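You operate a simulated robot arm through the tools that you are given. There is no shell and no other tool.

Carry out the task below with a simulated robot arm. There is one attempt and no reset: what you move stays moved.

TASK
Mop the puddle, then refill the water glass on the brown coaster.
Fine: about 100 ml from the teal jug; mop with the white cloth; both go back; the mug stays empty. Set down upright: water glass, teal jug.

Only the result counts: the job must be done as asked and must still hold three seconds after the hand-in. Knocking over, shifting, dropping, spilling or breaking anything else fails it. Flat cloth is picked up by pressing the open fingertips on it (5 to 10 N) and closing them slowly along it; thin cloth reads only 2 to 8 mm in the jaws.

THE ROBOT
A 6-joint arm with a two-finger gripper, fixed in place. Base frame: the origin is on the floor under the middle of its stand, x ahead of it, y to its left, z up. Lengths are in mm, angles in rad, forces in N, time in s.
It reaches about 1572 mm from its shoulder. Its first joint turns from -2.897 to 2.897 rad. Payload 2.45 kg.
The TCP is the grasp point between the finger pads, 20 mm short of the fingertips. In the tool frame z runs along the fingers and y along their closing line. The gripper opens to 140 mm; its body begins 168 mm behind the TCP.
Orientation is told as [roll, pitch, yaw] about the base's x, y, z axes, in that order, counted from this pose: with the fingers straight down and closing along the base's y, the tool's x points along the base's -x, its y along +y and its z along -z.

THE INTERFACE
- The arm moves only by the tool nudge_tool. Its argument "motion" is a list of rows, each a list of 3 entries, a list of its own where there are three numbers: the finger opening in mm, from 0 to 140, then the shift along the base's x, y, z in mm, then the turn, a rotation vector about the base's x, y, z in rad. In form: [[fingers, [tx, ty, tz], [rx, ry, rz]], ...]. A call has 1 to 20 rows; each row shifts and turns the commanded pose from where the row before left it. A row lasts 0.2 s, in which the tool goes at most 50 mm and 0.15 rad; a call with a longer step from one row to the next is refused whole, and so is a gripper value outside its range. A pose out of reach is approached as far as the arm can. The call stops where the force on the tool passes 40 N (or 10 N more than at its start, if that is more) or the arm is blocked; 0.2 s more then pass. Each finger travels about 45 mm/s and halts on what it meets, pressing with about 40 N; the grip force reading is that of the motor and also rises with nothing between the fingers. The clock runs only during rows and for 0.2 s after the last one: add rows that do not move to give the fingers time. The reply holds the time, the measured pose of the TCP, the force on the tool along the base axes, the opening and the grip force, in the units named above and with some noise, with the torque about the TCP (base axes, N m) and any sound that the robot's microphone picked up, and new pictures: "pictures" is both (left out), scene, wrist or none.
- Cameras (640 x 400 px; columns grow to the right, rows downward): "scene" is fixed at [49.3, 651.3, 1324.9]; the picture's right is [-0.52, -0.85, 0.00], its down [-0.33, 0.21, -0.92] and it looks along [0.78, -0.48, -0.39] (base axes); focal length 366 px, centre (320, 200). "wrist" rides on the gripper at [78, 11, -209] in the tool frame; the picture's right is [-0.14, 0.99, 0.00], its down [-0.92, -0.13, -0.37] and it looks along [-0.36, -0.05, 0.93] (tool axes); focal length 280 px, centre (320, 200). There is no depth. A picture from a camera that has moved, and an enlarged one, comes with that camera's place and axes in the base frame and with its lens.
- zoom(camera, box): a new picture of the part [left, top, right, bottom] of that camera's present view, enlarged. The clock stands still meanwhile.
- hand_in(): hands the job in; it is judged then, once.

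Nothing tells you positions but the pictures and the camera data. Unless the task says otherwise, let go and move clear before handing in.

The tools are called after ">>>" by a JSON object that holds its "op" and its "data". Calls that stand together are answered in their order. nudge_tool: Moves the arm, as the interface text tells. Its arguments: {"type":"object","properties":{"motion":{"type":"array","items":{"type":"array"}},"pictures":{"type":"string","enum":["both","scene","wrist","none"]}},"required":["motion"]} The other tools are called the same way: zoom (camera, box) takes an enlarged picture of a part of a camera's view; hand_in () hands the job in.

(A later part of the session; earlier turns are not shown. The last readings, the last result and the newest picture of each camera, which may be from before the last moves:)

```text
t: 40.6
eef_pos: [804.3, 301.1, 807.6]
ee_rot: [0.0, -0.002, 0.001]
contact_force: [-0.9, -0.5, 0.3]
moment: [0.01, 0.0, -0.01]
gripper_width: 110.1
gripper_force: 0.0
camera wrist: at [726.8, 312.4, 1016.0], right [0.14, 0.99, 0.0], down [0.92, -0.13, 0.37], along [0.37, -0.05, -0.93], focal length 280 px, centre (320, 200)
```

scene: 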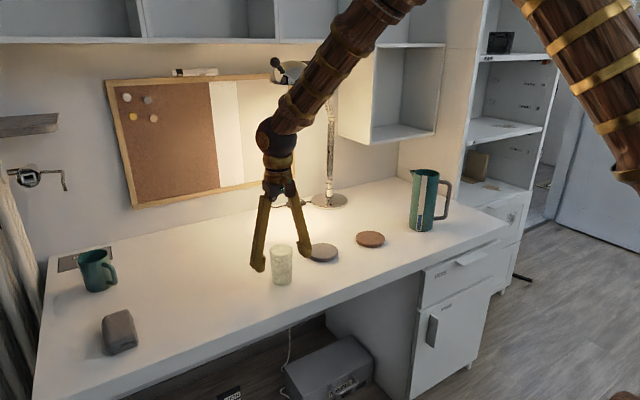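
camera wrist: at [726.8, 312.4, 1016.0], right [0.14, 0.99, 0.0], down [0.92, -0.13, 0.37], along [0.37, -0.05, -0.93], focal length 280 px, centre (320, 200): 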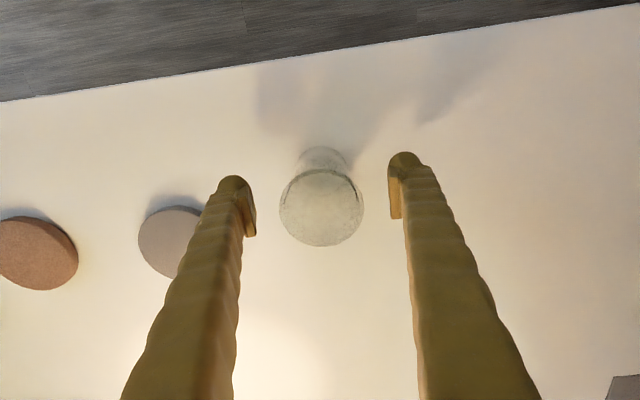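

The glass is well centred. I'll lower 5 mm more and close gently on it.

>>> {"op": "nudge_tool", "data": {"motion": [[110, [-1, 0, -6], [0, 0, 0]], [95, [0, 0, 0], [0, 0, 0]], [82, [0, 0, 0], [0, 0, 0]], [74, [0, 0, 0], [0, 0, 0]], [68, [0, 0, 0], [0, 0, 0]], [64, [0, 0, 0], [0, 0, 0]], [60, [0, 0, 0], [0, 0, 0]], [57, [0, 0, 0], [0, 0, 0]], [54, [0, 0, 0], [0, 0, 0]], [50, [0, 0, 0], [0, 0, 0]], [50, [0, 0, 0], [0, 0, 0]]], "pictures": "both"}}

```text
t: 43.0
eef_pos: [803.2, 301.8, 801.3]
ee_rot: [0.0, -0.002, -0.002]
contact_force: [0.0, 0.5, 1.8]
moment: [-0.04, 0.0, 0.0]
gripper_width: 64.0
gripper_force: 40.3
camera wrist: at [725.5, 312.4, 1010.3], right [0.14, 0.99, 0.0], down [0.92, -0.13, 0.37], along [0.37, -0.05, -0.93], focal length 280 px, centre (320, 200)
```

scene: 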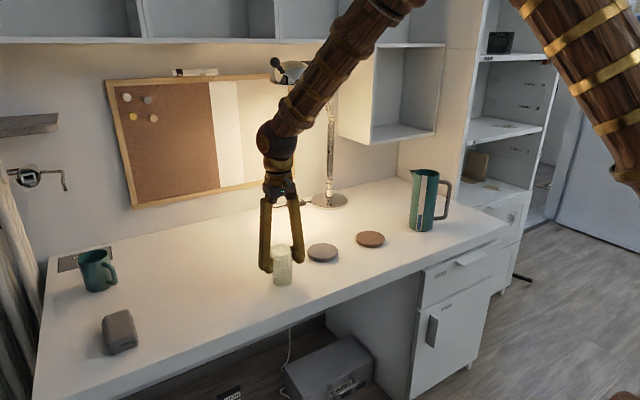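
wrist: 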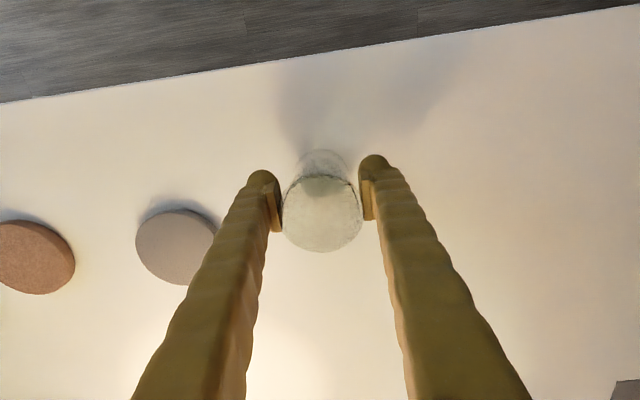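

The grip holds at 64 mm. I'll lift it a little and check the weight.

>>> {"op": "nudge_tool", "data": {"motion": [[50, [0, 0, 2], [0, 0, 0]], [50, [0, 0, 5], [0, 0, 0]], [50, [0, 0, 10], [0, 0, 0]], [50, [0, 0, 0], [0, 0, 0]], [50, [0, 0, 0], [0, 0, 0]]], "pictures": "wrist"}}

>>> {"op": "nudge_tool", "data": {"motion": [[50, [0, 0, 0], [0, 0, 0]]], "pictures": "none"}}

>>> {"op": "nudge_tool", "data": {"motion": [[50, [0, 0, 0], [0, 0, 0]]], "pictures": "none"}}

```text
t: 44.2
eef_pos: [801.8, 301.8, 818.1]
ee_rot: [0.0, -0.002, -0.001]
contact_force: [-0.6, -0.1, -1.2]
moment: [-0.01, 0.03, 0.02]
gripper_width: 64.2
gripper_force: 40.1
camera wrist: at [725.3, 311.8, 1027.0], right [0.14, 0.99, 0.0], down [0.92, -0.13, 0.37], along [0.37, -0.05, -0.93], focal length 280 px, centre (320, 200)
```

wrist: 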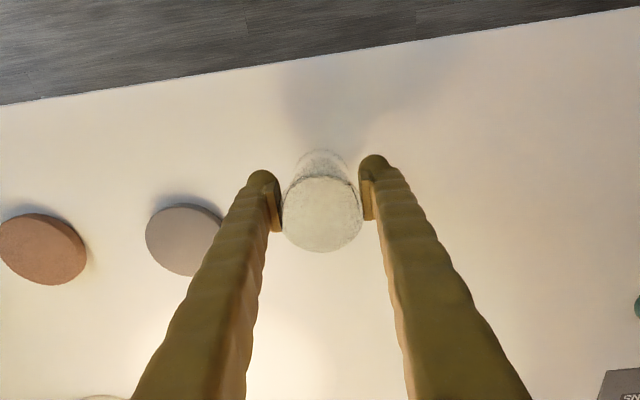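

```text
t: 44.6
eef_pos: [803.9, 301.2, 817.1]
ee_rot: [0.002, -0.001, 0.001]
contact_force: [0.2, 0.9, -2.0]
moment: [0.05, 0.04, 0.02]
gripper_width: 64.0
gripper_force: 39.7
```

```text
t: 45.0
eef_pos: [803.8, 302.0, 818.4]
ee_rot: [0.003, -0.001, 0.0]
contact_force: [-0.3, -0.5, -0.9]
moment: [0.03, -0.01, -0.01]
gripper_width: 64.1
gripper_force: 40.4
```

The glass weighs about 1.4 N, so it is empty. I'll carry it upright over to the brown coaster.

>>> {"op": "nudge_tool", "data": {"motion": [[50, [0, 0, 25], [0, 0, 0]], [50, [0, 0, 25], [0, 0, 0]], [50, [4, -25, 0], [0, 0, 0]], [50, [6, -40, 0], [0, 0, 0]], [50, [6, -40, 0], [0, 0, 0]], [50, [6, -40, 0], [0, 0, 0]], [50, [6, -40, 0], [0, 0, 0]], [50, [6, -40, 0], [0, 0, 0]], [50, [6, -40, 0], [0, 0, 0]], [50, [4, -40, 0], [0, 0, 0]], [50, [3, -28, 0], [0, 0, 0]], [50, [0, 0, 0], [0, 0, 0]], [50, [0, 0, 0], [0, 0, 0]]], "pictures": "both"}}

```text
t: 47.8
eef_pos: [851.4, -29.7, 867.4]
ee_rot: [-0.001, -0.001, 0.0]
contact_force: [-0.1, 0.4, -1.7]
moment: [0.02, 0.03, -0.01]
gripper_width: 63.9
gripper_force: 39.9
camera wrist: at [772.6, -19.6, 1076.2], right [0.14, 0.99, 0.0], down [0.92, -0.13, 0.37], along [0.37, -0.05, -0.93], focal length 280 px, centre (320, 200)
```

scene: 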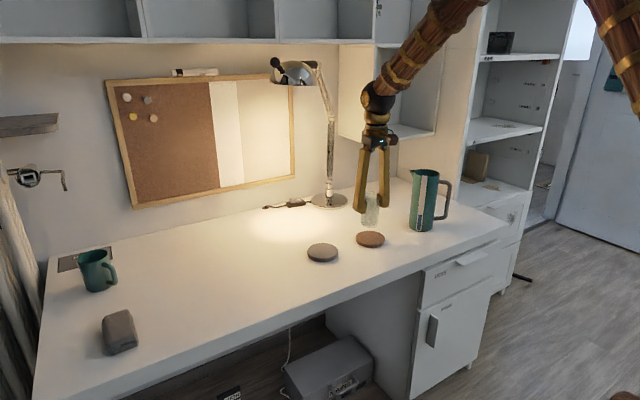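
wrist: 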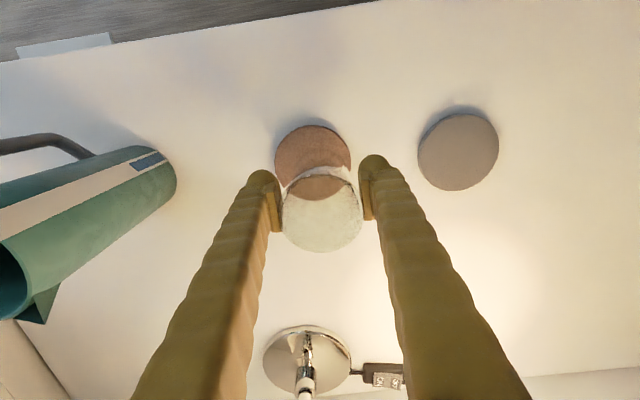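

>>> {"op": "zoom", "data": {"camera": "wrist", "box": [250, 100, 390, 260]}}

>>> {"op": "zoom", "data": {"camera": "scene", "box": [320, 160, 460, 260]}}

```text
2.50 times, centred on (320, 180) of wrist
camera zoom: at [772.6, -19.6, 1076.2], right [0.14, 0.99, 0.0], down [0.92, -0.13, 0.37], along [0.37, -0.05, -0.93], focal length 701 px, centre (320, 250)
```

zoom: 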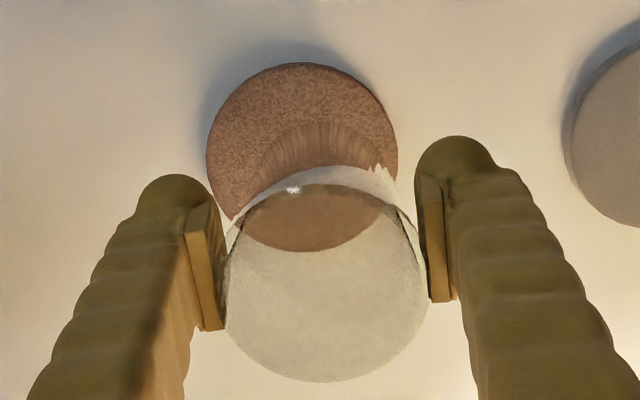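

```text
4.00 times, centred on (390, 210) of scene
camera zoom: at [49.3, 651.3, 1324.9], right [-0.52, -0.85, 0.0], down [-0.33, 0.21, -0.92], along [0.78, -0.48, -0.39], focal length 1465 px, centre (40, 160)
```

zoom: 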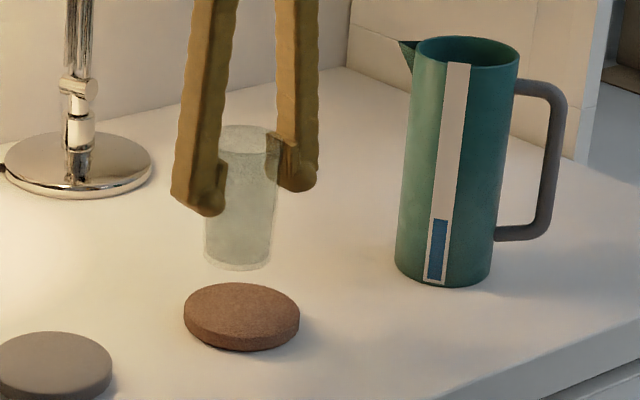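

The coaster centre reads about (853, -38) from the close view. I'll shift 8 mm in -y and lower the glass towards it.

>>> {"op": "nudge_tool", "data": {"motion": [[50, [1.5, -8, 0], [0, 0, 0]], [50, [0, 0, -15], [0, 0, 0]], [50, [0, 0, -15], [0, 0, 0]], [50, [0, 0, -12], [0, 0, 0]], [50, [0, 0, -5], [0, 0, 0]], [50, [0, 0, 0], [0, 0, 0]]], "pictures": "both"}}

```text
t: 49.2
eef_pos: [851.4, -37.9, 820.7]
ee_rot: [0.0, -0.001, 0.0]
contact_force: [0.4, -0.3, -1.6]
moment: [0.01, 0.0, 0.01]
gripper_width: 63.6
gripper_force: 40.3
camera wrist: at [773.0, -27.4, 1029.2], right [0.14, 0.99, 0.0], down [0.92, -0.13, 0.37], along [0.37, -0.05, -0.93], focal length 280 px, centre (320, 200)
```

scene: 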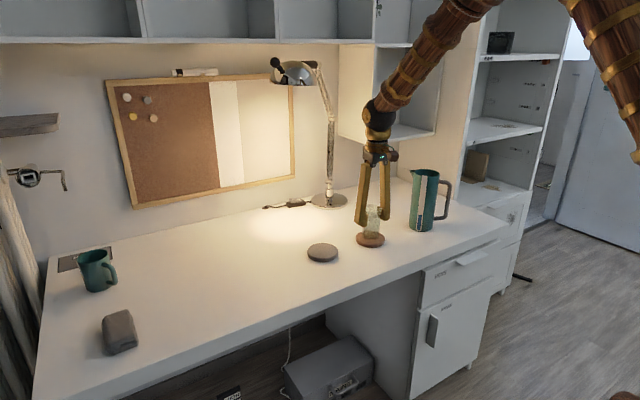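
wrist: 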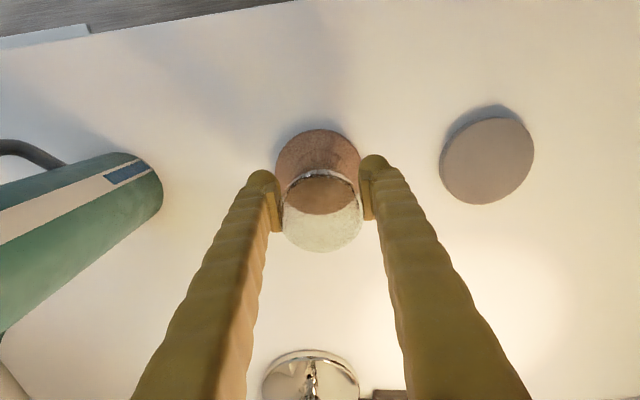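

>>> {"op": "zoom", "data": {"camera": "wrist", "box": [250, 110, 390, 260]}}

>>> {"op": "zoom", "data": {"camera": "scene", "box": [330, 180, 410, 260]}}

```text
2.67 times, centred on (320, 185) of wrist
camera zoom: at [773.0, -27.4, 1029.2], right [0.14, 0.99, 0.0], down [0.92, -0.13, 0.37], along [0.37, -0.05, -0.93], focal length 748 px, centre (320, 240)
```

zoom: 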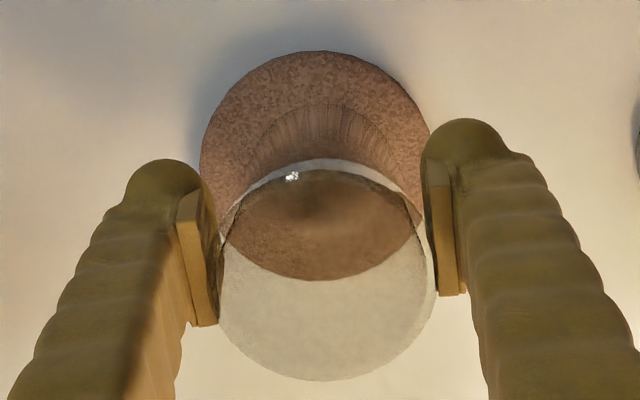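

```text
5.00 times, centred on (370, 220) of scene
camera zoom: at [49.3, 651.3, 1324.9], right [-0.52, -0.85, 0.0], down [-0.33, 0.21, -0.92], along [0.78, -0.48, -0.39], focal length 1831 px, centre (70, 100)
```

zoom: 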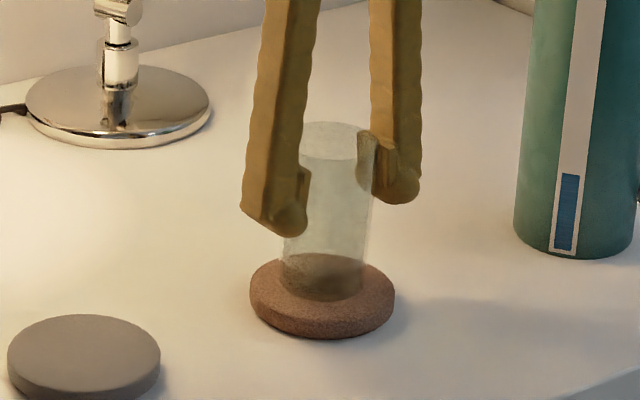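

The glass is almost centred above the coaster. I'll make a small correction and lower in fine steps until it touches.

>>> {"op": "nudge_tool", "data": {"motion": [[50, [-2, -2, -2], [0, 0, 0]], [50, [0, 0, -2], [0, 0, 0]], [50, [0, 0, -1], [0, 0, 0]], [50, [0, 0, -1], [0, 0, 0]], [50, [0, 0, 0], [0, 0, 0]]], "pictures": "none"}}

>>> {"op": "nudge_tool", "data": {"motion": [[50, [0, 0, -1], [0, 0, 0]], [50, [0, 0, 0], [0, 0, 0]]], "pictures": "none"}}

```text
t: 50.4
eef_pos: [849.5, -40.6, 815.7]
ee_rot: [0.001, -0.004, -0.001]
contact_force: [1.6, 2.2, 27.9]
moment: [-0.01, -0.36, -0.07]
gripper_width: 63.7
gripper_force: 39.9
```

```text
t: 51.0
eef_pos: [849.4, -41.1, 814.9]
ee_rot: [0.001, -0.001, 0.0]
contact_force: [1.6, 2.0, 27.7]
moment: [-0.01, -0.2, -0.04]
gripper_width: 63.6
gripper_force: 39.8
```

Contact reached (about 28 N). I'll relieve the pressure a little, then open slowly and check the glass stands.

>>> {"op": "nudge_tool", "data": {"motion": [[50, [0, 0, 0.6], [0, 0, 0]], [50, [0, 0, 0.4], [0, 0, 0]], [50, [0, 0, 0], [0, 0, 0]]], "pictures": "none"}}

```text
t: 51.8
eef_pos: [848.5, -40.6, 814.2]
ee_rot: [0.001, -0.001, -0.001]
contact_force: [1.3, -1.9, 4.2]
moment: [-0.24, -0.05, 0.02]
gripper_width: 63.7
gripper_force: 39.8
```

>>> {"op": "nudge_tool", "data": {"motion": [[66, [0, 0, 0], [0, 0, 0]], [70, [0, 0, 0], [0, 0, 0]], [76, [0, 0, 0], [0, 0, 0]], [84, [0, 0, 0], [0, 0, 0]], [95, [0, 0, 0], [0, 0, 0]], [105, [0, 0, 0], [0, 0, 0]], [105, [0, 0, 0], [0, 0, 0]]], "pictures": "both"}}

```text
t: 53.4
eef_pos: [850.0, -40.5, 815.2]
ee_rot: [0.0, -0.001, 0.0]
contact_force: [0.1, 0.7, -0.1]
moment: [-0.04, -0.01, 0.01]
gripper_width: 105.0
gripper_force: 0.1
camera wrist: at [771.4, -30.1, 1024.0], right [0.14, 0.99, 0.0], down [0.92, -0.13, 0.37], along [0.37, -0.05, -0.93], focal length 280 px, centre (320, 200)
```

scene: 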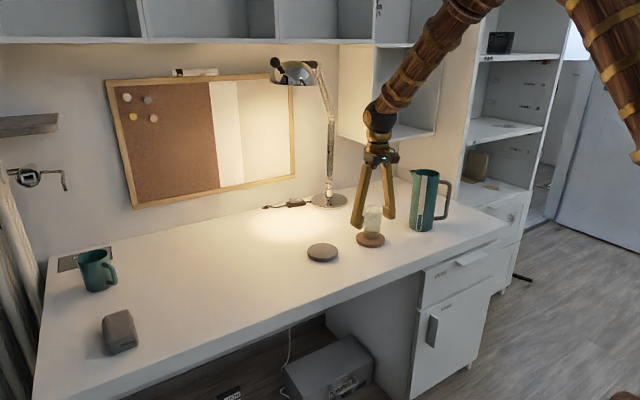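
wrist: 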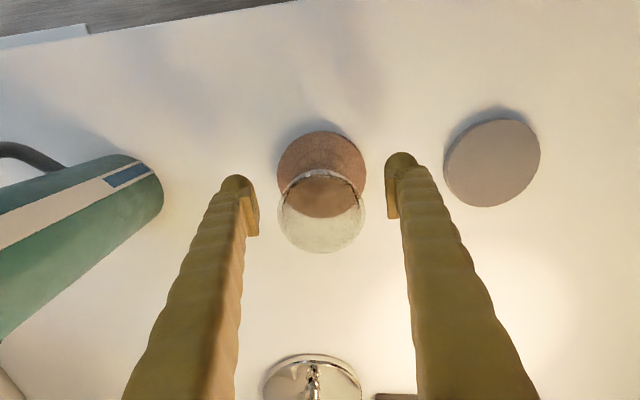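

The glass stands upright on the brown coaster. I'll rise straight up and take a view of the glass and the jug.

>>> {"op": "nudge_tool", "data": {"motion": [[105, [0, 0, 20], [0, 0, 0]], [105, [0, 0, 40], [0, 0, 0]], [105, [0, 0, 45], [0, 0, 0]], [105, [0, 0, 45], [0, 0, 0]], [105, [-30, -20, 30], [0, 0, 0]], [105, [-40, -20, 20], [0, 0, 0]], [105, [-40, -20, 0], [0, 0, 0]], [105, [0, 0, 0], [0, 0, 0]]], "pictures": "both"}}

```text
t: 55.2
eef_pos: [738.4, -98.7, 1016.2]
ee_rot: [0.002, -0.001, 0.0]
contact_force: [0.0, 0.8, -0.7]
moment: [0.0, 0.0, -0.02]
gripper_width: 104.9
gripper_force: 0.0
camera wrist: at [660.7, -87.6, 1224.7], right [0.14, 0.99, 0.0], down [0.92, -0.13, 0.37], along [0.37, -0.05, -0.93], focal length 280 px, centre (320, 200)
```

scene: 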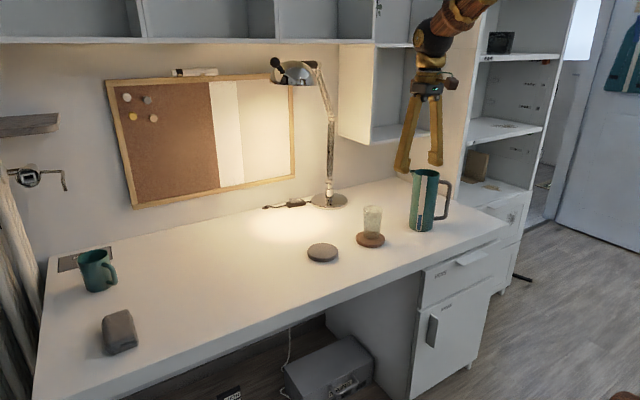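
wrist: 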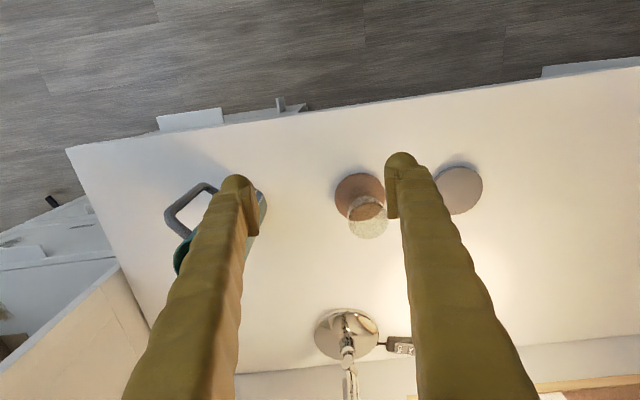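

I'll move sideways so the jug comes into clear view between the fingers and measure it.

>>> {"op": "nudge_tool", "data": {"motion": [[140, [-20, -35, 10], [0, 0, 0]], [140, [-20, -35, 10], [0, 0, 0]], [140, [-20, -35, 10], [0, 0, 0]], [140, [-20, -35, 10], [0, 0, 0]], [140, [0, 0, 0], [0, 0, 0]]], "pictures": "wrist"}}

>>> {"op": "zoom", "data": {"camera": "wrist", "box": [230, 130, 430, 300]}}

>>> {"op": "zoom", "data": {"camera": "scene", "box": [380, 150, 480, 250]}}

```text
t: 56.4
eef_pos: [658.3, -240.5, 1056.7]
ee_rot: [0.0, -0.001, 0.001]
contact_force: [-1.4, 0.3, -0.7]
moment: [-0.01, 0.0, -0.01]
gripper_width: 139.9
gripper_force: 0.0
camera wrist: at [579.4, -230.0, 1265.2], right [0.14, 0.99, 0.0], down [0.92, -0.13, 0.37], along [0.37, -0.05, -0.93], focal length 280 px, centre (320, 200)
```

wrist: 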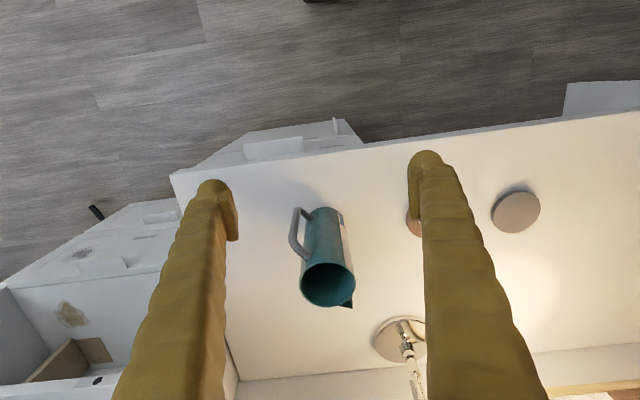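

```text
2.35 times, centred on (330, 215) of wrist
camera zoom: at [579.4, -230.0, 1265.2], right [0.14, 0.99, 0.0], down [0.92, -0.13, 0.37], along [0.37, -0.05, -0.93], focal length 660 px, centre (296, 165)
```

zoom: 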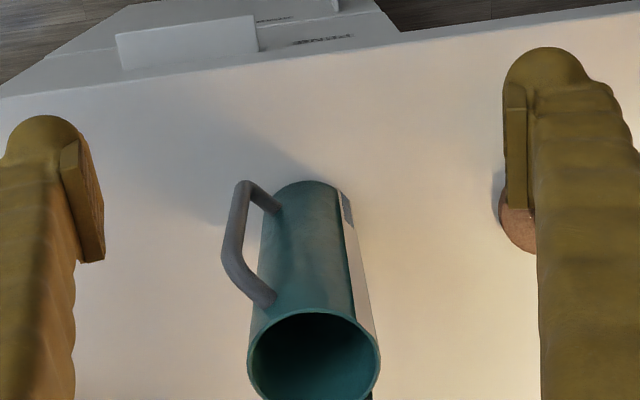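

```text
4.00 times, centred on (430, 200) of scene
camera zoom: at [49.3, 651.3, 1324.9], right [-0.52, -0.85, 0.0], down [-0.33, 0.21, -0.92], along [0.78, -0.48, -0.39], focal length 1465 px, centre (-120, 200)
```

zoom: 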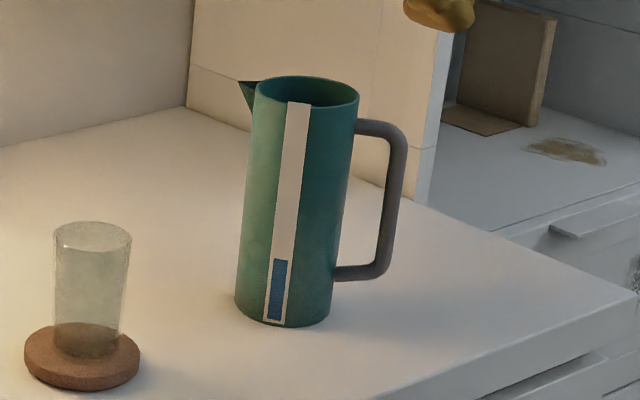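

The jug centre reads about (844, -256) with its rim near z≈931. I need the handle direction more exactly, so I'll move the camera nearer above the jug.

>>> {"op": "nudge_tool", "data": {"motion": [[140, [40, -10, 0], [0, 0, 0]], [140, [40, -5, 0], [0, 0, 0]], [140, [40, 0, 0], [0, 0, 0]], [140, [30, 0, 0], [0, 0, 0]], [140, [0, 0, 0], [0, 0, 0]], [140, [0, 0, 0], [0, 0, 0]]], "pictures": "wrist"}}

>>> {"op": "zoom", "data": {"camera": "wrist", "box": [240, 90, 400, 250]}}

```text
t: 57.8
eef_pos: [810.6, -253.7, 1053.7]
ee_rot: [0.001, -0.001, 0.001]
contact_force: [0.3, 0.2, -0.4]
moment: [-0.01, 0.03, 0.0]
gripper_width: 140.0
gripper_force: 0.1
camera wrist: at [731.3, -243.3, 1262.9], right [0.14, 0.99, 0.0], down [0.92, -0.13, 0.37], along [0.37, -0.05, -0.93], focal length 280 px, centre (320, 200)
```

wrist: 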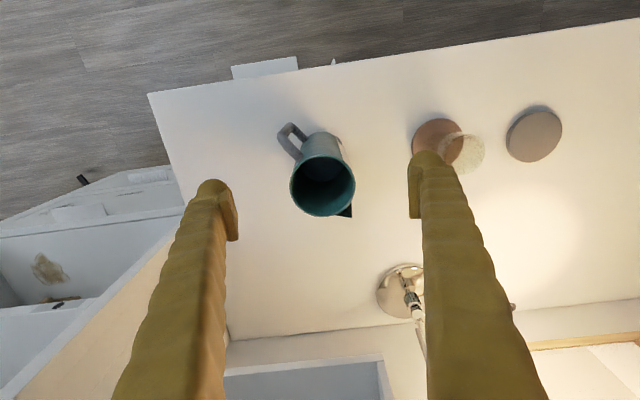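

```text
2.50 times, centred on (320, 170) of wrist
camera zoom: at [731.3, -243.3, 1262.9], right [0.14, 0.99, 0.0], down [0.92, -0.13, 0.37], along [0.37, -0.05, -0.93], focal length 701 px, centre (320, 275)
```

zoom: 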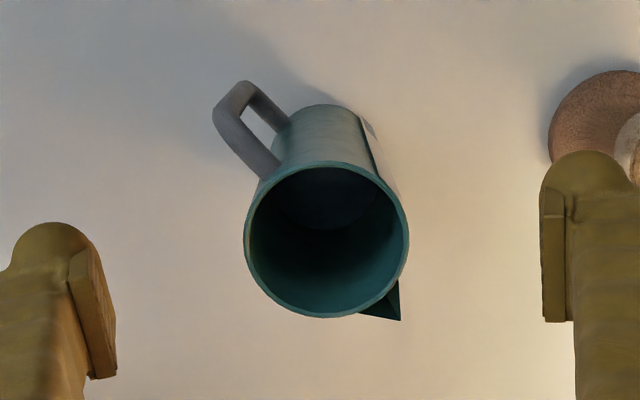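

The handle points back and to the robot's right, at about 32° off the -x axis, and the spout points the opposite way. The jug axis is at about (846, -256). I'll back off behind the handle and turn the gripper to horizontal, aimed along the spout direction, so the fingers can straddle the handle.

>>> {"op": "nudge_tool", "data": {"motion": [[140, [-34, -27, -5], [0, 0, 0]], [140, [-34, -27, -5], [0, 0, 0]], [140, [-34, -27, -5], [0, 0, 0]], [140, [-33, -27, -5], [0, 0, 0]], [140, [0, 0, 0], [0, 0, 0.1396]], [140, [0, 0, 0], [0, 0, 0.1396]], [140, [0, 0, 0], [0, 0, 0.1396]], [140, [0, 0, 0], [0, 0, 0.1397]], [140, [0, 0, 0], [0, 0, 0]]], "pictures": "wrist"}}

```text
t: 59.8
eef_pos: [673.9, -363.4, 1035.7]
ee_rot: [-0.001, -0.001, 0.557]
contact_force: [0.2, 1.1, 0.1]
moment: [-0.03, 0.03, -0.04]
gripper_width: 140.0
gripper_force: 0.1
camera wrist: at [602.4, -396.5, 1243.8], right [-0.41, 0.91, 0.0], down [0.85, 0.38, 0.37], along [0.34, 0.15, -0.93], focal length 280 px, centre (320, 200)
```

wrist: 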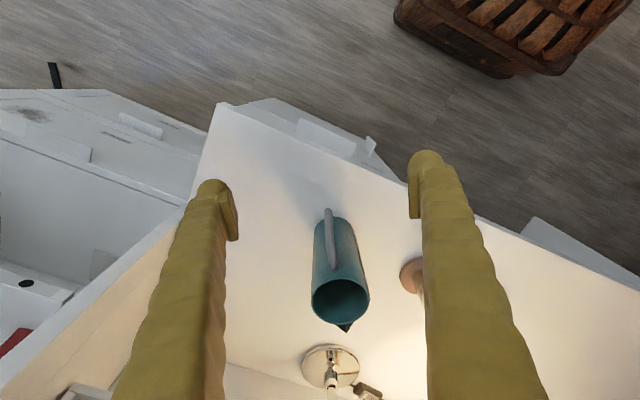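

The handle, jug axis and spout line up well with the tool plane. Now I'll pitch the gripper up to horizontal in place.

>>> {"op": "nudge_tool", "data": {"motion": [[140, [0, 0, 0], [0.0757, -0.1211, 0]], [140, [0, 0, 0], [0.0757, -0.1211, 0]], [140, [0, 0, 0], [0.0757, -0.1211, 0]], [140, [0, 0, 0], [0.0757, -0.1211, 0]], [140, [0, 0, 0], [0.0757, -0.1211, 0]], [140, [0, 0, 0], [0.0757, -0.1211, 0]], [140, [0, 0, 0], [0, 0, 0]]], "pictures": "both"}}

```text
t: 61.4
eef_pos: [674.6, -363.4, 1034.6]
ee_rot: [0.003, -0.861, 0.558]
contact_force: [-0.5, 0.5, -0.5]
moment: [-0.04, 0.0, -0.01]
gripper_width: 139.8
gripper_force: 0.0
camera wrist: at [492.0, -466.5, 1111.8], right [-0.45, 0.89, 0.11], down [0.34, 0.06, 0.94], along [0.83, 0.46, -0.33], focal length 280 px, centre (320, 200)
```

scene: 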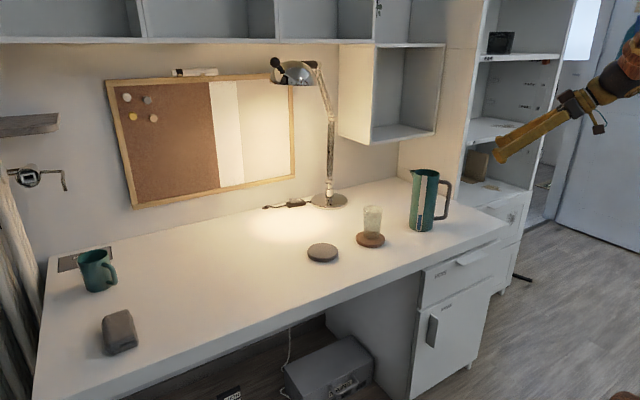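
wrist: 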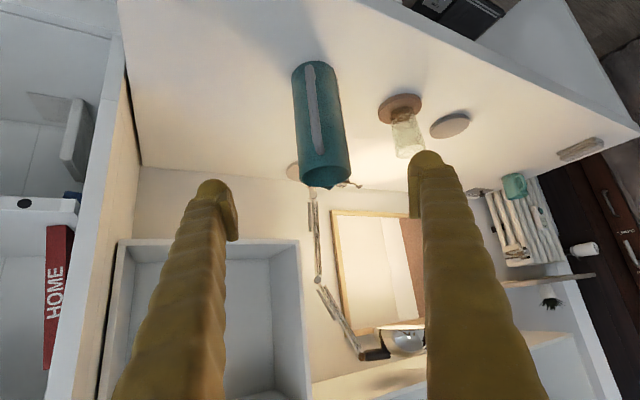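

The orientation follows well; the wrist camera visibly hangs below the gripper, so I'll mind its clearance. Continuing to horizontal.

>>> {"op": "nudge_tool", "data": {"motion": [[140, [0, 0, 0], [0.0757, -0.1211, 0]], [140, [0, 0, 0], [0.0757, -0.1211, 0]], [140, [0, 0, 0], [0.0757, -0.1211, 0]], [140, [0, 0, 0], [0.0757, -0.1211, 0]], [140, [0, 0, 0], [0.0757, -0.1211, 0]], [140, [0, 0, 0], [0, 0, 0]]], "pictures": "both"}}

>>> {"op": "zoom", "data": {"camera": "scene", "box": [440, 60, 640, 220]}}

```text
t: 62.8
eef_pos: [673.5, -365.2, 1034.6]
ee_rot: [2.958, -1.567, -2.399]
contact_force: [0.7, -0.1, -0.6]
moment: [0.0, 0.01, -0.04]
gripper_width: 140.1
gripper_force: 0.1
camera wrist: at [491.5, -466.4, 956.0], right [-0.53, 0.84, 0.14], down [-0.25, -0.31, 0.92], along [0.81, 0.45, 0.37], focal length 280 px, centre (320, 200)
```

scene: 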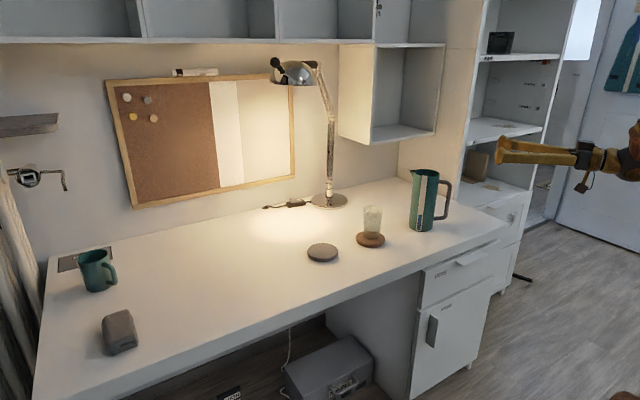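
wrist: 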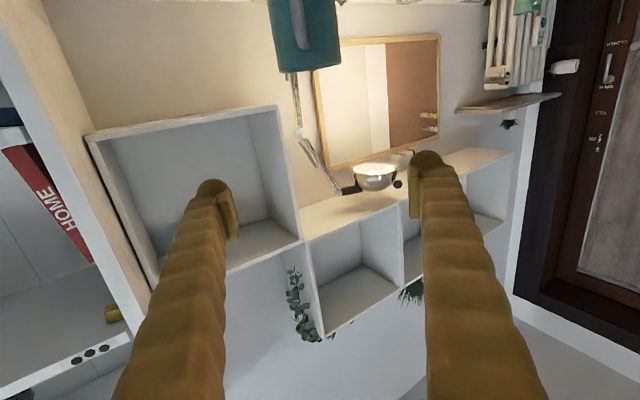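

```text
2.50 times, centred on (540, 140) of scene
camera zoom: at [49.3, 651.3, 1324.9], right [-0.52, -0.85, 0.0], down [-0.33, 0.21, -0.92], along [0.78, -0.48, -0.39], focal length 916 px, centre (-230, 350)
```

zoom: 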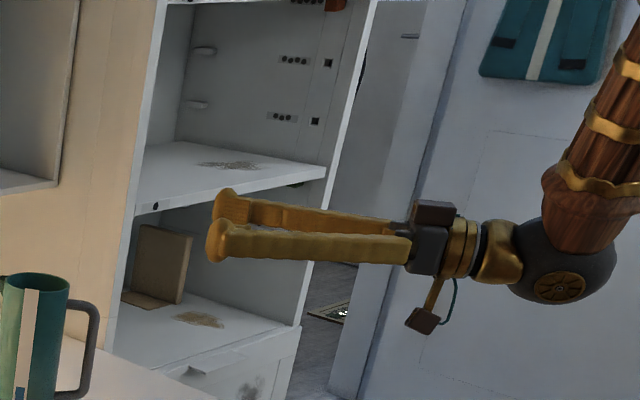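

The gripper is horizontal and aimed along the spout direction. I'll lower to grip height (z≈845) behind the handle.

>>> {"op": "nudge_tool", "data": {"motion": [[140, [0, 0, -40], [0, 0, 0]], [140, [0, 0, -40], [0, 0, 0]], [140, [0, 0, -40], [0, 0, 0]], [140, [0, 0, -40], [0, 0, 0]], [140, [0, 0, -28], [0, 0, 0]], [140, [0, 0, 0], [0, 0, 0]]], "pictures": "both"}}

>>> {"op": "zoom", "data": {"camera": "scene", "box": [380, 140, 620, 290]}}

```text
t: 64.2
eef_pos: [675.5, -363.2, 846.6]
ee_rot: [1.888, -1.569, -1.327]
contact_force: [0.0, -1.2, -0.8]
moment: [-0.02, 0.03, 0.0]
gripper_width: 140.2
gripper_force: 0.1
camera wrist: at [492.4, -465.6, 767.9], right [-0.53, 0.84, 0.14], down [-0.24, -0.31, 0.92], along [0.81, 0.45, 0.37], focal length 280 px, centre (320, 200)
```

scene: 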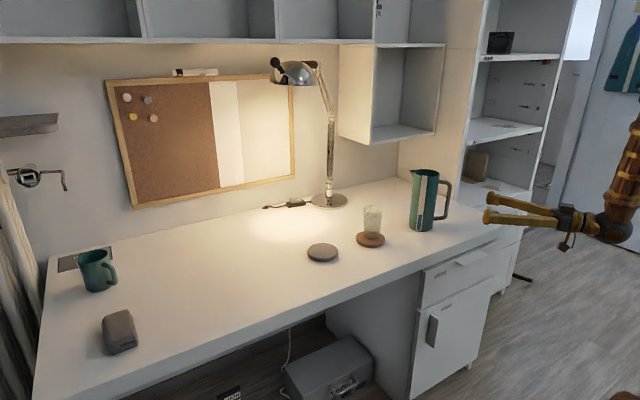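
wrist: 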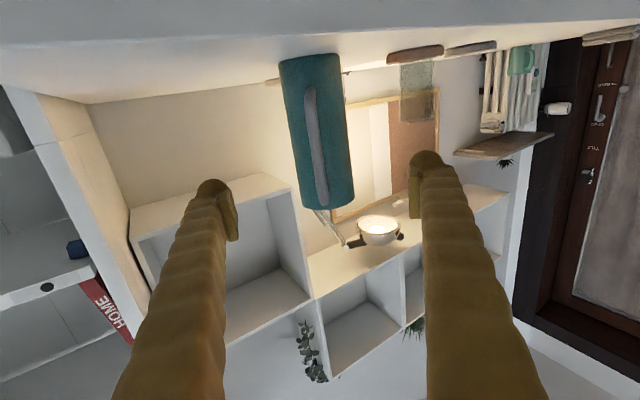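

```text
2.67 times, centred on (500, 215) of scene
camera zoom: at [49.3, 651.3, 1324.9], right [-0.52, -0.85, 0.0], down [-0.33, 0.21, -0.92], along [0.78, -0.48, -0.39], focal length 977 px, centre (-160, 160)
```

zoom: 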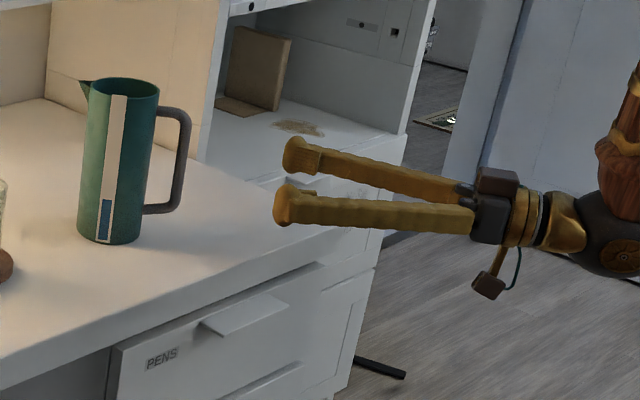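

The jug and its handle are centred between the fingers. I'll advance along the spout direction in steps, first to where the fingertips reach the handle.

>>> {"op": "nudge_tool", "data": {"motion": [[140, [25.4, 15.9, 0], [0, 0, 0]], [140, [25.4, 15.9, 0], [0, 0, 0]], [140, [25.4, 15.9, 0], [0, 0, 0]], [140, [25.4, 15.9, 0], [0, 0, 0]], [140, [0, 0, 0], [0, 0, 0]]], "pictures": "both"}}

>>> {"op": "zoom", "data": {"camera": "scene", "box": [380, 140, 580, 265]}}

```text
t: 65.4
eef_pos: [776.5, -300.2, 847.2]
ee_rot: [2.597, -1.569, -2.038]
contact_force: [0.1, 0.0, -0.5]
moment: [0.0, -0.01, -0.03]
gripper_width: 140.0
gripper_force: 0.1
camera wrist: at [593.7, -402.8, 767.8], right [-0.53, 0.84, 0.14], down [-0.25, -0.31, 0.92], along [0.81, 0.45, 0.37], focal length 280 px, centre (320, 200)
```

scene: 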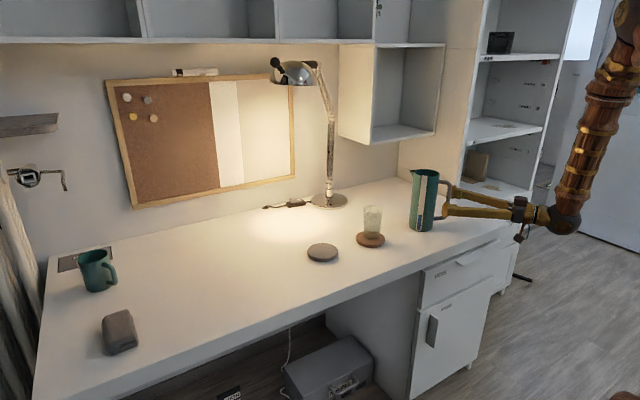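
wrist: 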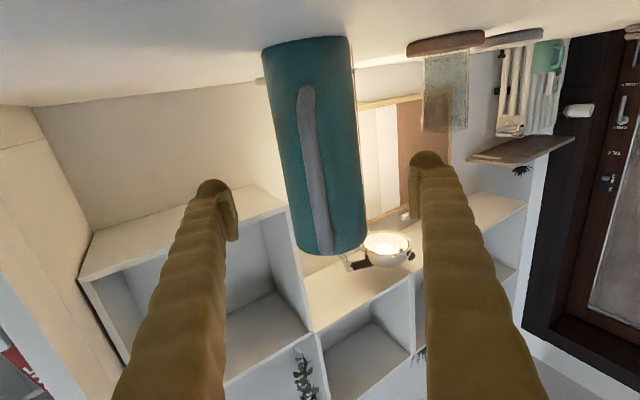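

```text
3.20 times, centred on (480, 202) of scene
camera zoom: at [49.3, 651.3, 1324.9], right [-0.52, -0.85, 0.0], down [-0.33, 0.21, -0.92], along [0.78, -0.48, -0.39], focal length 1172 px, centre (-192, 192)
```

zoom: 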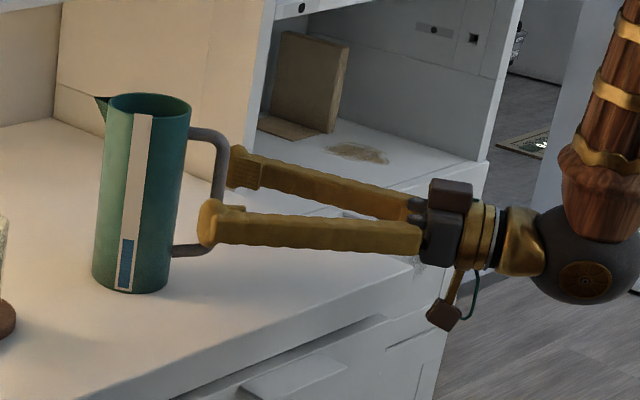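

Alignment stays good, with the handle between the fingers. I'll advance the remaining ~80 mm so the pads sit at the jug's diameter.

>>> {"op": "nudge_tool", "data": {"motion": [[140, [17, 10.6, 0], [0, 0, 0]], [140, [17, 10.6, 0], [0, 0, 0]], [140, [17, 10.6, 0], [0, 0, 0]], [140, [17, 10.6, 0], [0, 0, 0]], [140, [0, 0, 0], [0, 0, 0]]], "pictures": "both"}}

>>> {"op": "zoom", "data": {"camera": "scene", "box": [380, 140, 580, 265]}}

```text
t: 66.6
eef_pos: [845.3, -258.8, 847.8]
ee_rot: [2.542, -1.569, -1.983]
contact_force: [0.6, 0.8, -0.6]
moment: [-0.01, 0.02, 0.01]
gripper_width: 140.0
gripper_force: 0.1
camera wrist: at [662.6, -360.1, 768.9], right [-0.53, 0.84, 0.14], down [-0.25, -0.31, 0.92], along [0.81, 0.45, 0.37], focal length 280 px, centre (320, 200)
```

scene: 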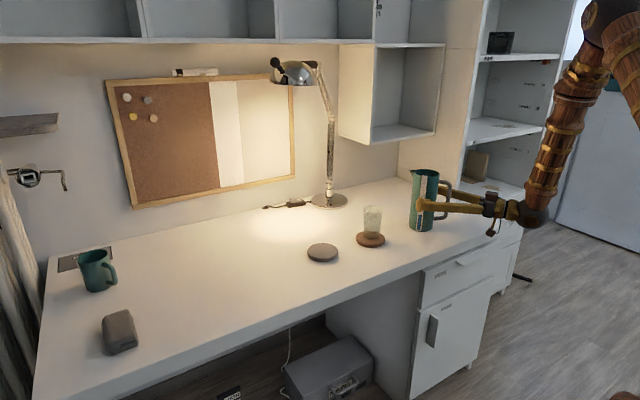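
wrist: 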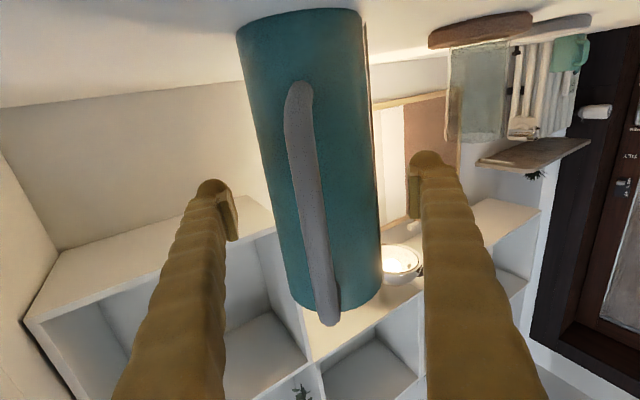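

```text
3.20 times, centred on (480, 202) of scene
camera zoom: at [49.3, 651.3, 1324.9], right [-0.52, -0.85, 0.0], down [-0.33, 0.21, -0.92], along [0.78, -0.48, -0.39], focal length 1172 px, centre (-192, 192)
```

zoom: 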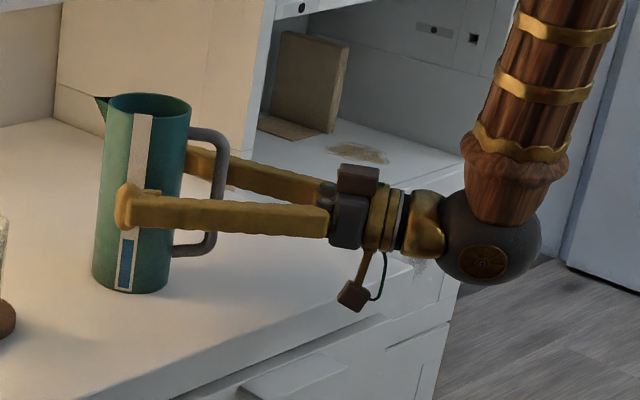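

The pads stand at the jug's diameter on both sides. I'll close slowly.

>>> {"op": "nudge_tool", "data": {"motion": [[125, [0, 0, 0], [0, 0, 0]], [112, [0, 0, 0], [0, 0, 0]], [102, [0, 0, 0], [0, 0, 0]], [96, [0, 0, 0], [0, 0, 0]], [91, [0, 0, 0], [0, 0, 0]], [87, [0, 0, 0], [0, 0, 0]], [84, [0, 0, 0], [0, 0, 0]], [81, [0, 0, 0], [0, 0, 0]], [78, [0, 0, 0], [0, 0, 0]], [74, [0, 0, 0], [0, 0, 0]], [70, [0, 0, 0], [0, 0, 0]], [70, [0, 0, 0], [0, 0, 0]]], "pictures": "both"}}

```text
t: 69.2
eef_pos: [844.7, -258.2, 848.6]
ee_rot: [2.622, -1.569, -2.063]
contact_force: [-0.4, 1.1, 0.4]
moment: [-0.12, 0.04, -0.03]
gripper_width: 80.9
gripper_force: 40.6
camera wrist: at [662.5, -360.2, 768.8], right [-0.53, 0.84, 0.14], down [-0.25, -0.31, 0.92], along [0.81, 0.45, 0.37], focal length 280 px, centre (320, 200)
```

scene: 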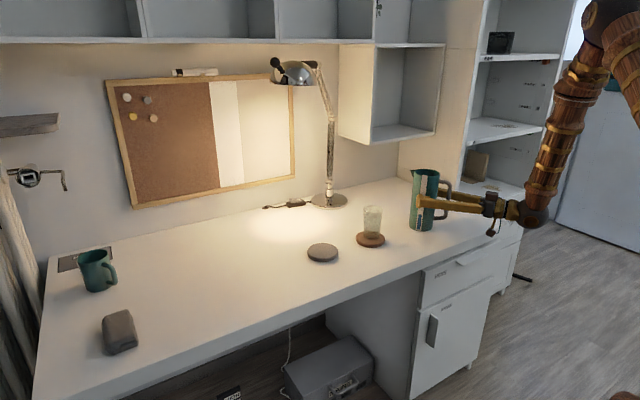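
wrist: 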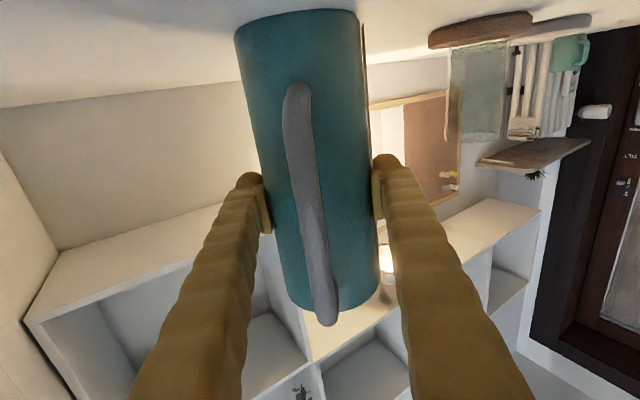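

The jug is gripped at 81 mm. Before lifting I'll take a close reference picture of the jug's level window.

>>> {"op": "zoom", "data": {"camera": "scene", "box": [395, 160, 455, 240]}}

>>> {"op": "nudge_tool", "data": {"motion": [[65, [0, 0, 2], [0, 0, 0]], [65, [0, 0, 4], [0, 0, 0]], [65, [0, 0, 8], [0, 0, 0]], [65, [0, 0, 0], [0, 0, 0]], [65, [0, 0, 0], [0, 0, 0]]], "pictures": "both"}}

```text
5.00 times, centred on (425, 200) of scene
camera zoom: at [49.3, 651.3, 1324.9], right [-0.52, -0.85, 0.0], down [-0.33, 0.21, -0.92], along [0.78, -0.48, -0.39], focal length 1831 px, centre (-205, 200)
```

zoom: 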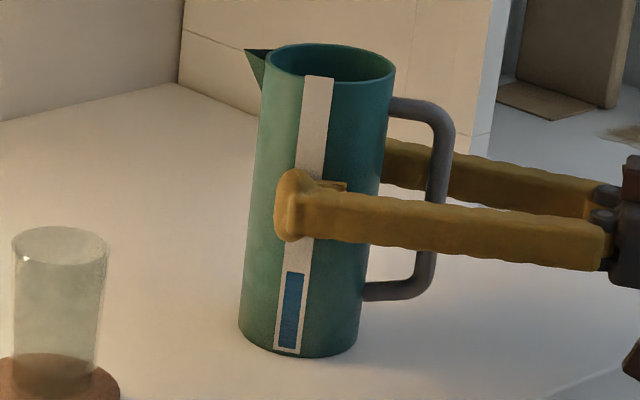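

```text
t: 70.4
eef_pos: [844.4, -257.1, 861.4]
ee_rot: [2.603, -1.568, -2.046]
contact_force: [-0.9, 0.4, -4.3]
moment: [0.03, -0.02, -0.02]
gripper_width: 81.0
gripper_force: 39.9
camera wrist: at [662.1, -359.9, 782.6], right [-0.53, 0.84, 0.14], down [-0.25, -0.31, 0.92], along [0.81, 0.45, 0.37], focal length 280 px, centre (320, 200)
```

scene: 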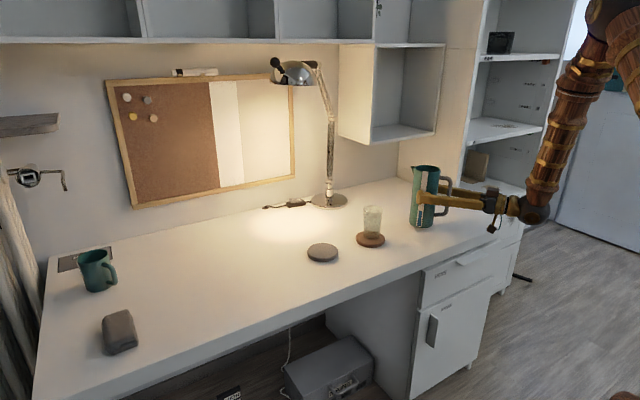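
wrist: 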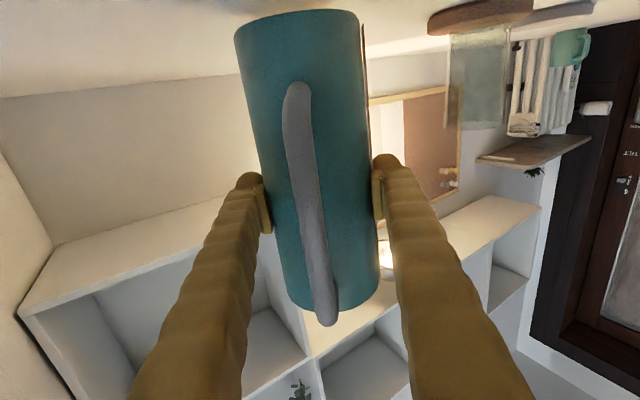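

The jug is lifted and steady. I'll take a few readings at rest for the weight before pouring.

>>> {"op": "nudge_tool", "data": {"motion": [[65, [0, 0, 10], [0, 0, 0]], [65, [0, 0, 0], [0, 0, 0]], [65, [0, 0, 0], [0, 0, 0]]], "pictures": "none"}}

>>> {"op": "nudge_tool", "data": {"motion": [[65, [0, 0, 0], [0, 0, 0]]], "pictures": "none"}}

>>> {"op": "nudge_tool", "data": {"motion": [[65, [0, 0, 0], [0, 0, 0]]], "pictures": "none"}}

>>> {"op": "nudge_tool", "data": {"motion": [[65, [0, 0, 0], [0, 0, 0]]], "pictures": "none"}}

>>> {"op": "nudge_tool", "data": {"motion": [[65, [0, 0, 0], [0, 0, 0]]], "pictures": "none"}}

>>> {"op": "nudge_tool", "data": {"motion": [[65, [0, 0, 0], [0, 0, 0]]], "pictures": "none"}}

```text
t: 71.2
eef_pos: [843.9, -258.7, 871.5]
ee_rot: [2.566, -1.567, -2.006]
contact_force: [0.0, -0.2, -5.1]
moment: [0.03, 0.0, 0.0]
gripper_width: 80.9
gripper_force: 40.0
```

```text
t: 71.6
eef_pos: [845.2, -258.9, 871.8]
ee_rot: [2.593, -1.569, -2.035]
contact_force: [-0.7, 0.5, -4.0]
moment: [0.0, -0.04, 0.01]
gripper_width: 80.9
gripper_force: 39.8
```

```text
t: 72.0
eef_pos: [845.0, -258.5, 871.2]
ee_rot: [2.586, -1.569, -2.024]
contact_force: [0.2, 0.3, -4.2]
moment: [0.0, -0.05, -0.03]
gripper_width: 81.1
gripper_force: 40.3
```

```text
t: 72.4
eef_pos: [844.8, -258.4, 870.6]
ee_rot: [2.6, -1.569, -2.042]
contact_force: [-0.5, -0.3, -4.7]
moment: [0.01, -0.05, -0.03]
gripper_width: 81.0
gripper_force: 39.9
```

```text
t: 72.8
eef_pos: [844.1, -258.5, 871.5]
ee_rot: [2.599, -1.567, -2.04]
contact_force: [-1.1, -0.6, -3.9]
moment: [0.0, -0.03, -0.02]
gripper_width: 80.9
gripper_force: 40.1
```

```text
t: 73.2
eef_pos: [844.2, -259.2, 873.6]
ee_rot: [2.602, -1.57, -2.043]
contact_force: [-0.7, 0.4, -3.8]
moment: [0.04, 0.0, 0.0]
gripper_width: 81.4
gripper_force: 40.1
```

Rest weight averages about 4.3 N (roughly 240 ml of water in a 200 g jug). The glass is at about (847, -40) with its rim near z≈854. I'll raise the jug and carry it upright to a spot about 105 mm behind the glass along the pour direction.

>>> {"op": "nudge_tool", "data": {"motion": [[65, [0, 0, 20], [0, 0, 0]], [65, [0, 0, 25], [0, 0, 0]], [65, [0, 0, 25], [0, 0, 0]], [65, [-8.5, 16, 0], [0, 0, 0]], [65, [-12, 23, 0], [0, 0, 0]], [65, [-13, 25, 0], [0, 0, 0]], [65, [-13, 25, 0], [0, 0, 0]], [65, [-13, 25, 0], [0, 0, 0]], [65, [-13, 24, 0], [0, 0, 0]], [65, [-9, 16, 0], [0, 0, 0]], [65, [-5, 9, 0], [0, 0, 0]], [65, [0, 0, 0], [0, 0, 0]]], "pictures": "both"}}

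>>> {"op": "zoom", "data": {"camera": "scene", "box": [320, 120, 480, 260]}}

```text
t: 75.8
eef_pos: [767.1, -101.2, 956.3]
ee_rot: [1.3, -1.563, -0.735]
contact_force: [-0.3, 0.2, -4.9]
moment: [0.03, -0.02, 0.02]
gripper_width: 80.8
gripper_force: 40.1
out of reach, approached as far as the arm can: row 9, 10, 11
camera wrist: at [584.5, -203.2, 878.7], right [-0.53, 0.84, 0.15], down [-0.24, -0.31, 0.92], along [0.82, 0.45, 0.36], focal length 280 px, centre (320, 200)
```

scene: 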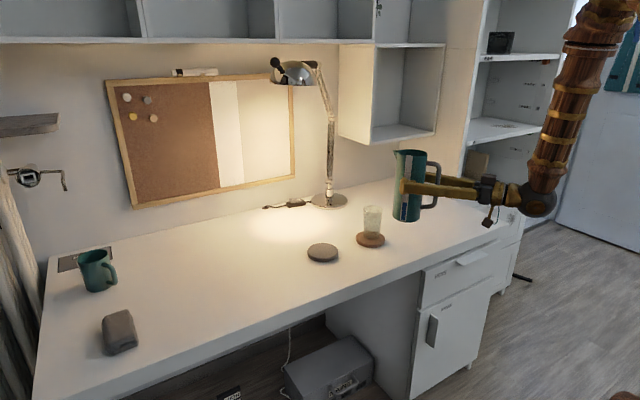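
wrist: 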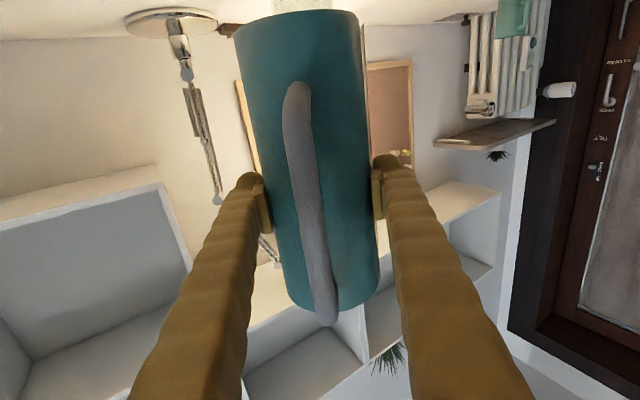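

```text
2.86 times, centred on (400, 190) of scene
camera zoom: at [49.3, 651.3, 1324.9], right [-0.52, -0.85, 0.0], down [-0.33, 0.21, -0.92], along [0.78, -0.48, -0.39], focal length 1046 px, centre (91, 229)
```

zoom: 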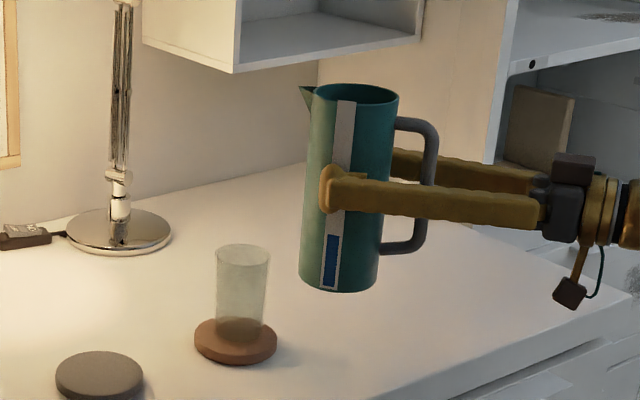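

The last rows hit the arm's reach limit with the tool level (measured z rose to 956). I'll back out a bit to a comfortable spot and start tilting there, well short of the pouring angle, which should bring the wrist back into reach.

>>> {"op": "nudge_tool", "data": {"motion": [[65, [13, -24, 5], [0, 0, 0]], [65, [13, -25, 5], [0, 0, 0]], [65, [0, 0, 0], [0, 0, 0]]], "pictures": "none"}}

```text
t: 76.6
eef_pos: [792.1, -150.7, 966.5]
ee_rot: [2.578, -1.569, -2.018]
contact_force: [-0.1, 0.0, -3.8]
moment: [0.01, -0.02, -0.06]
gripper_width: 81.0
gripper_force: 40.8
```

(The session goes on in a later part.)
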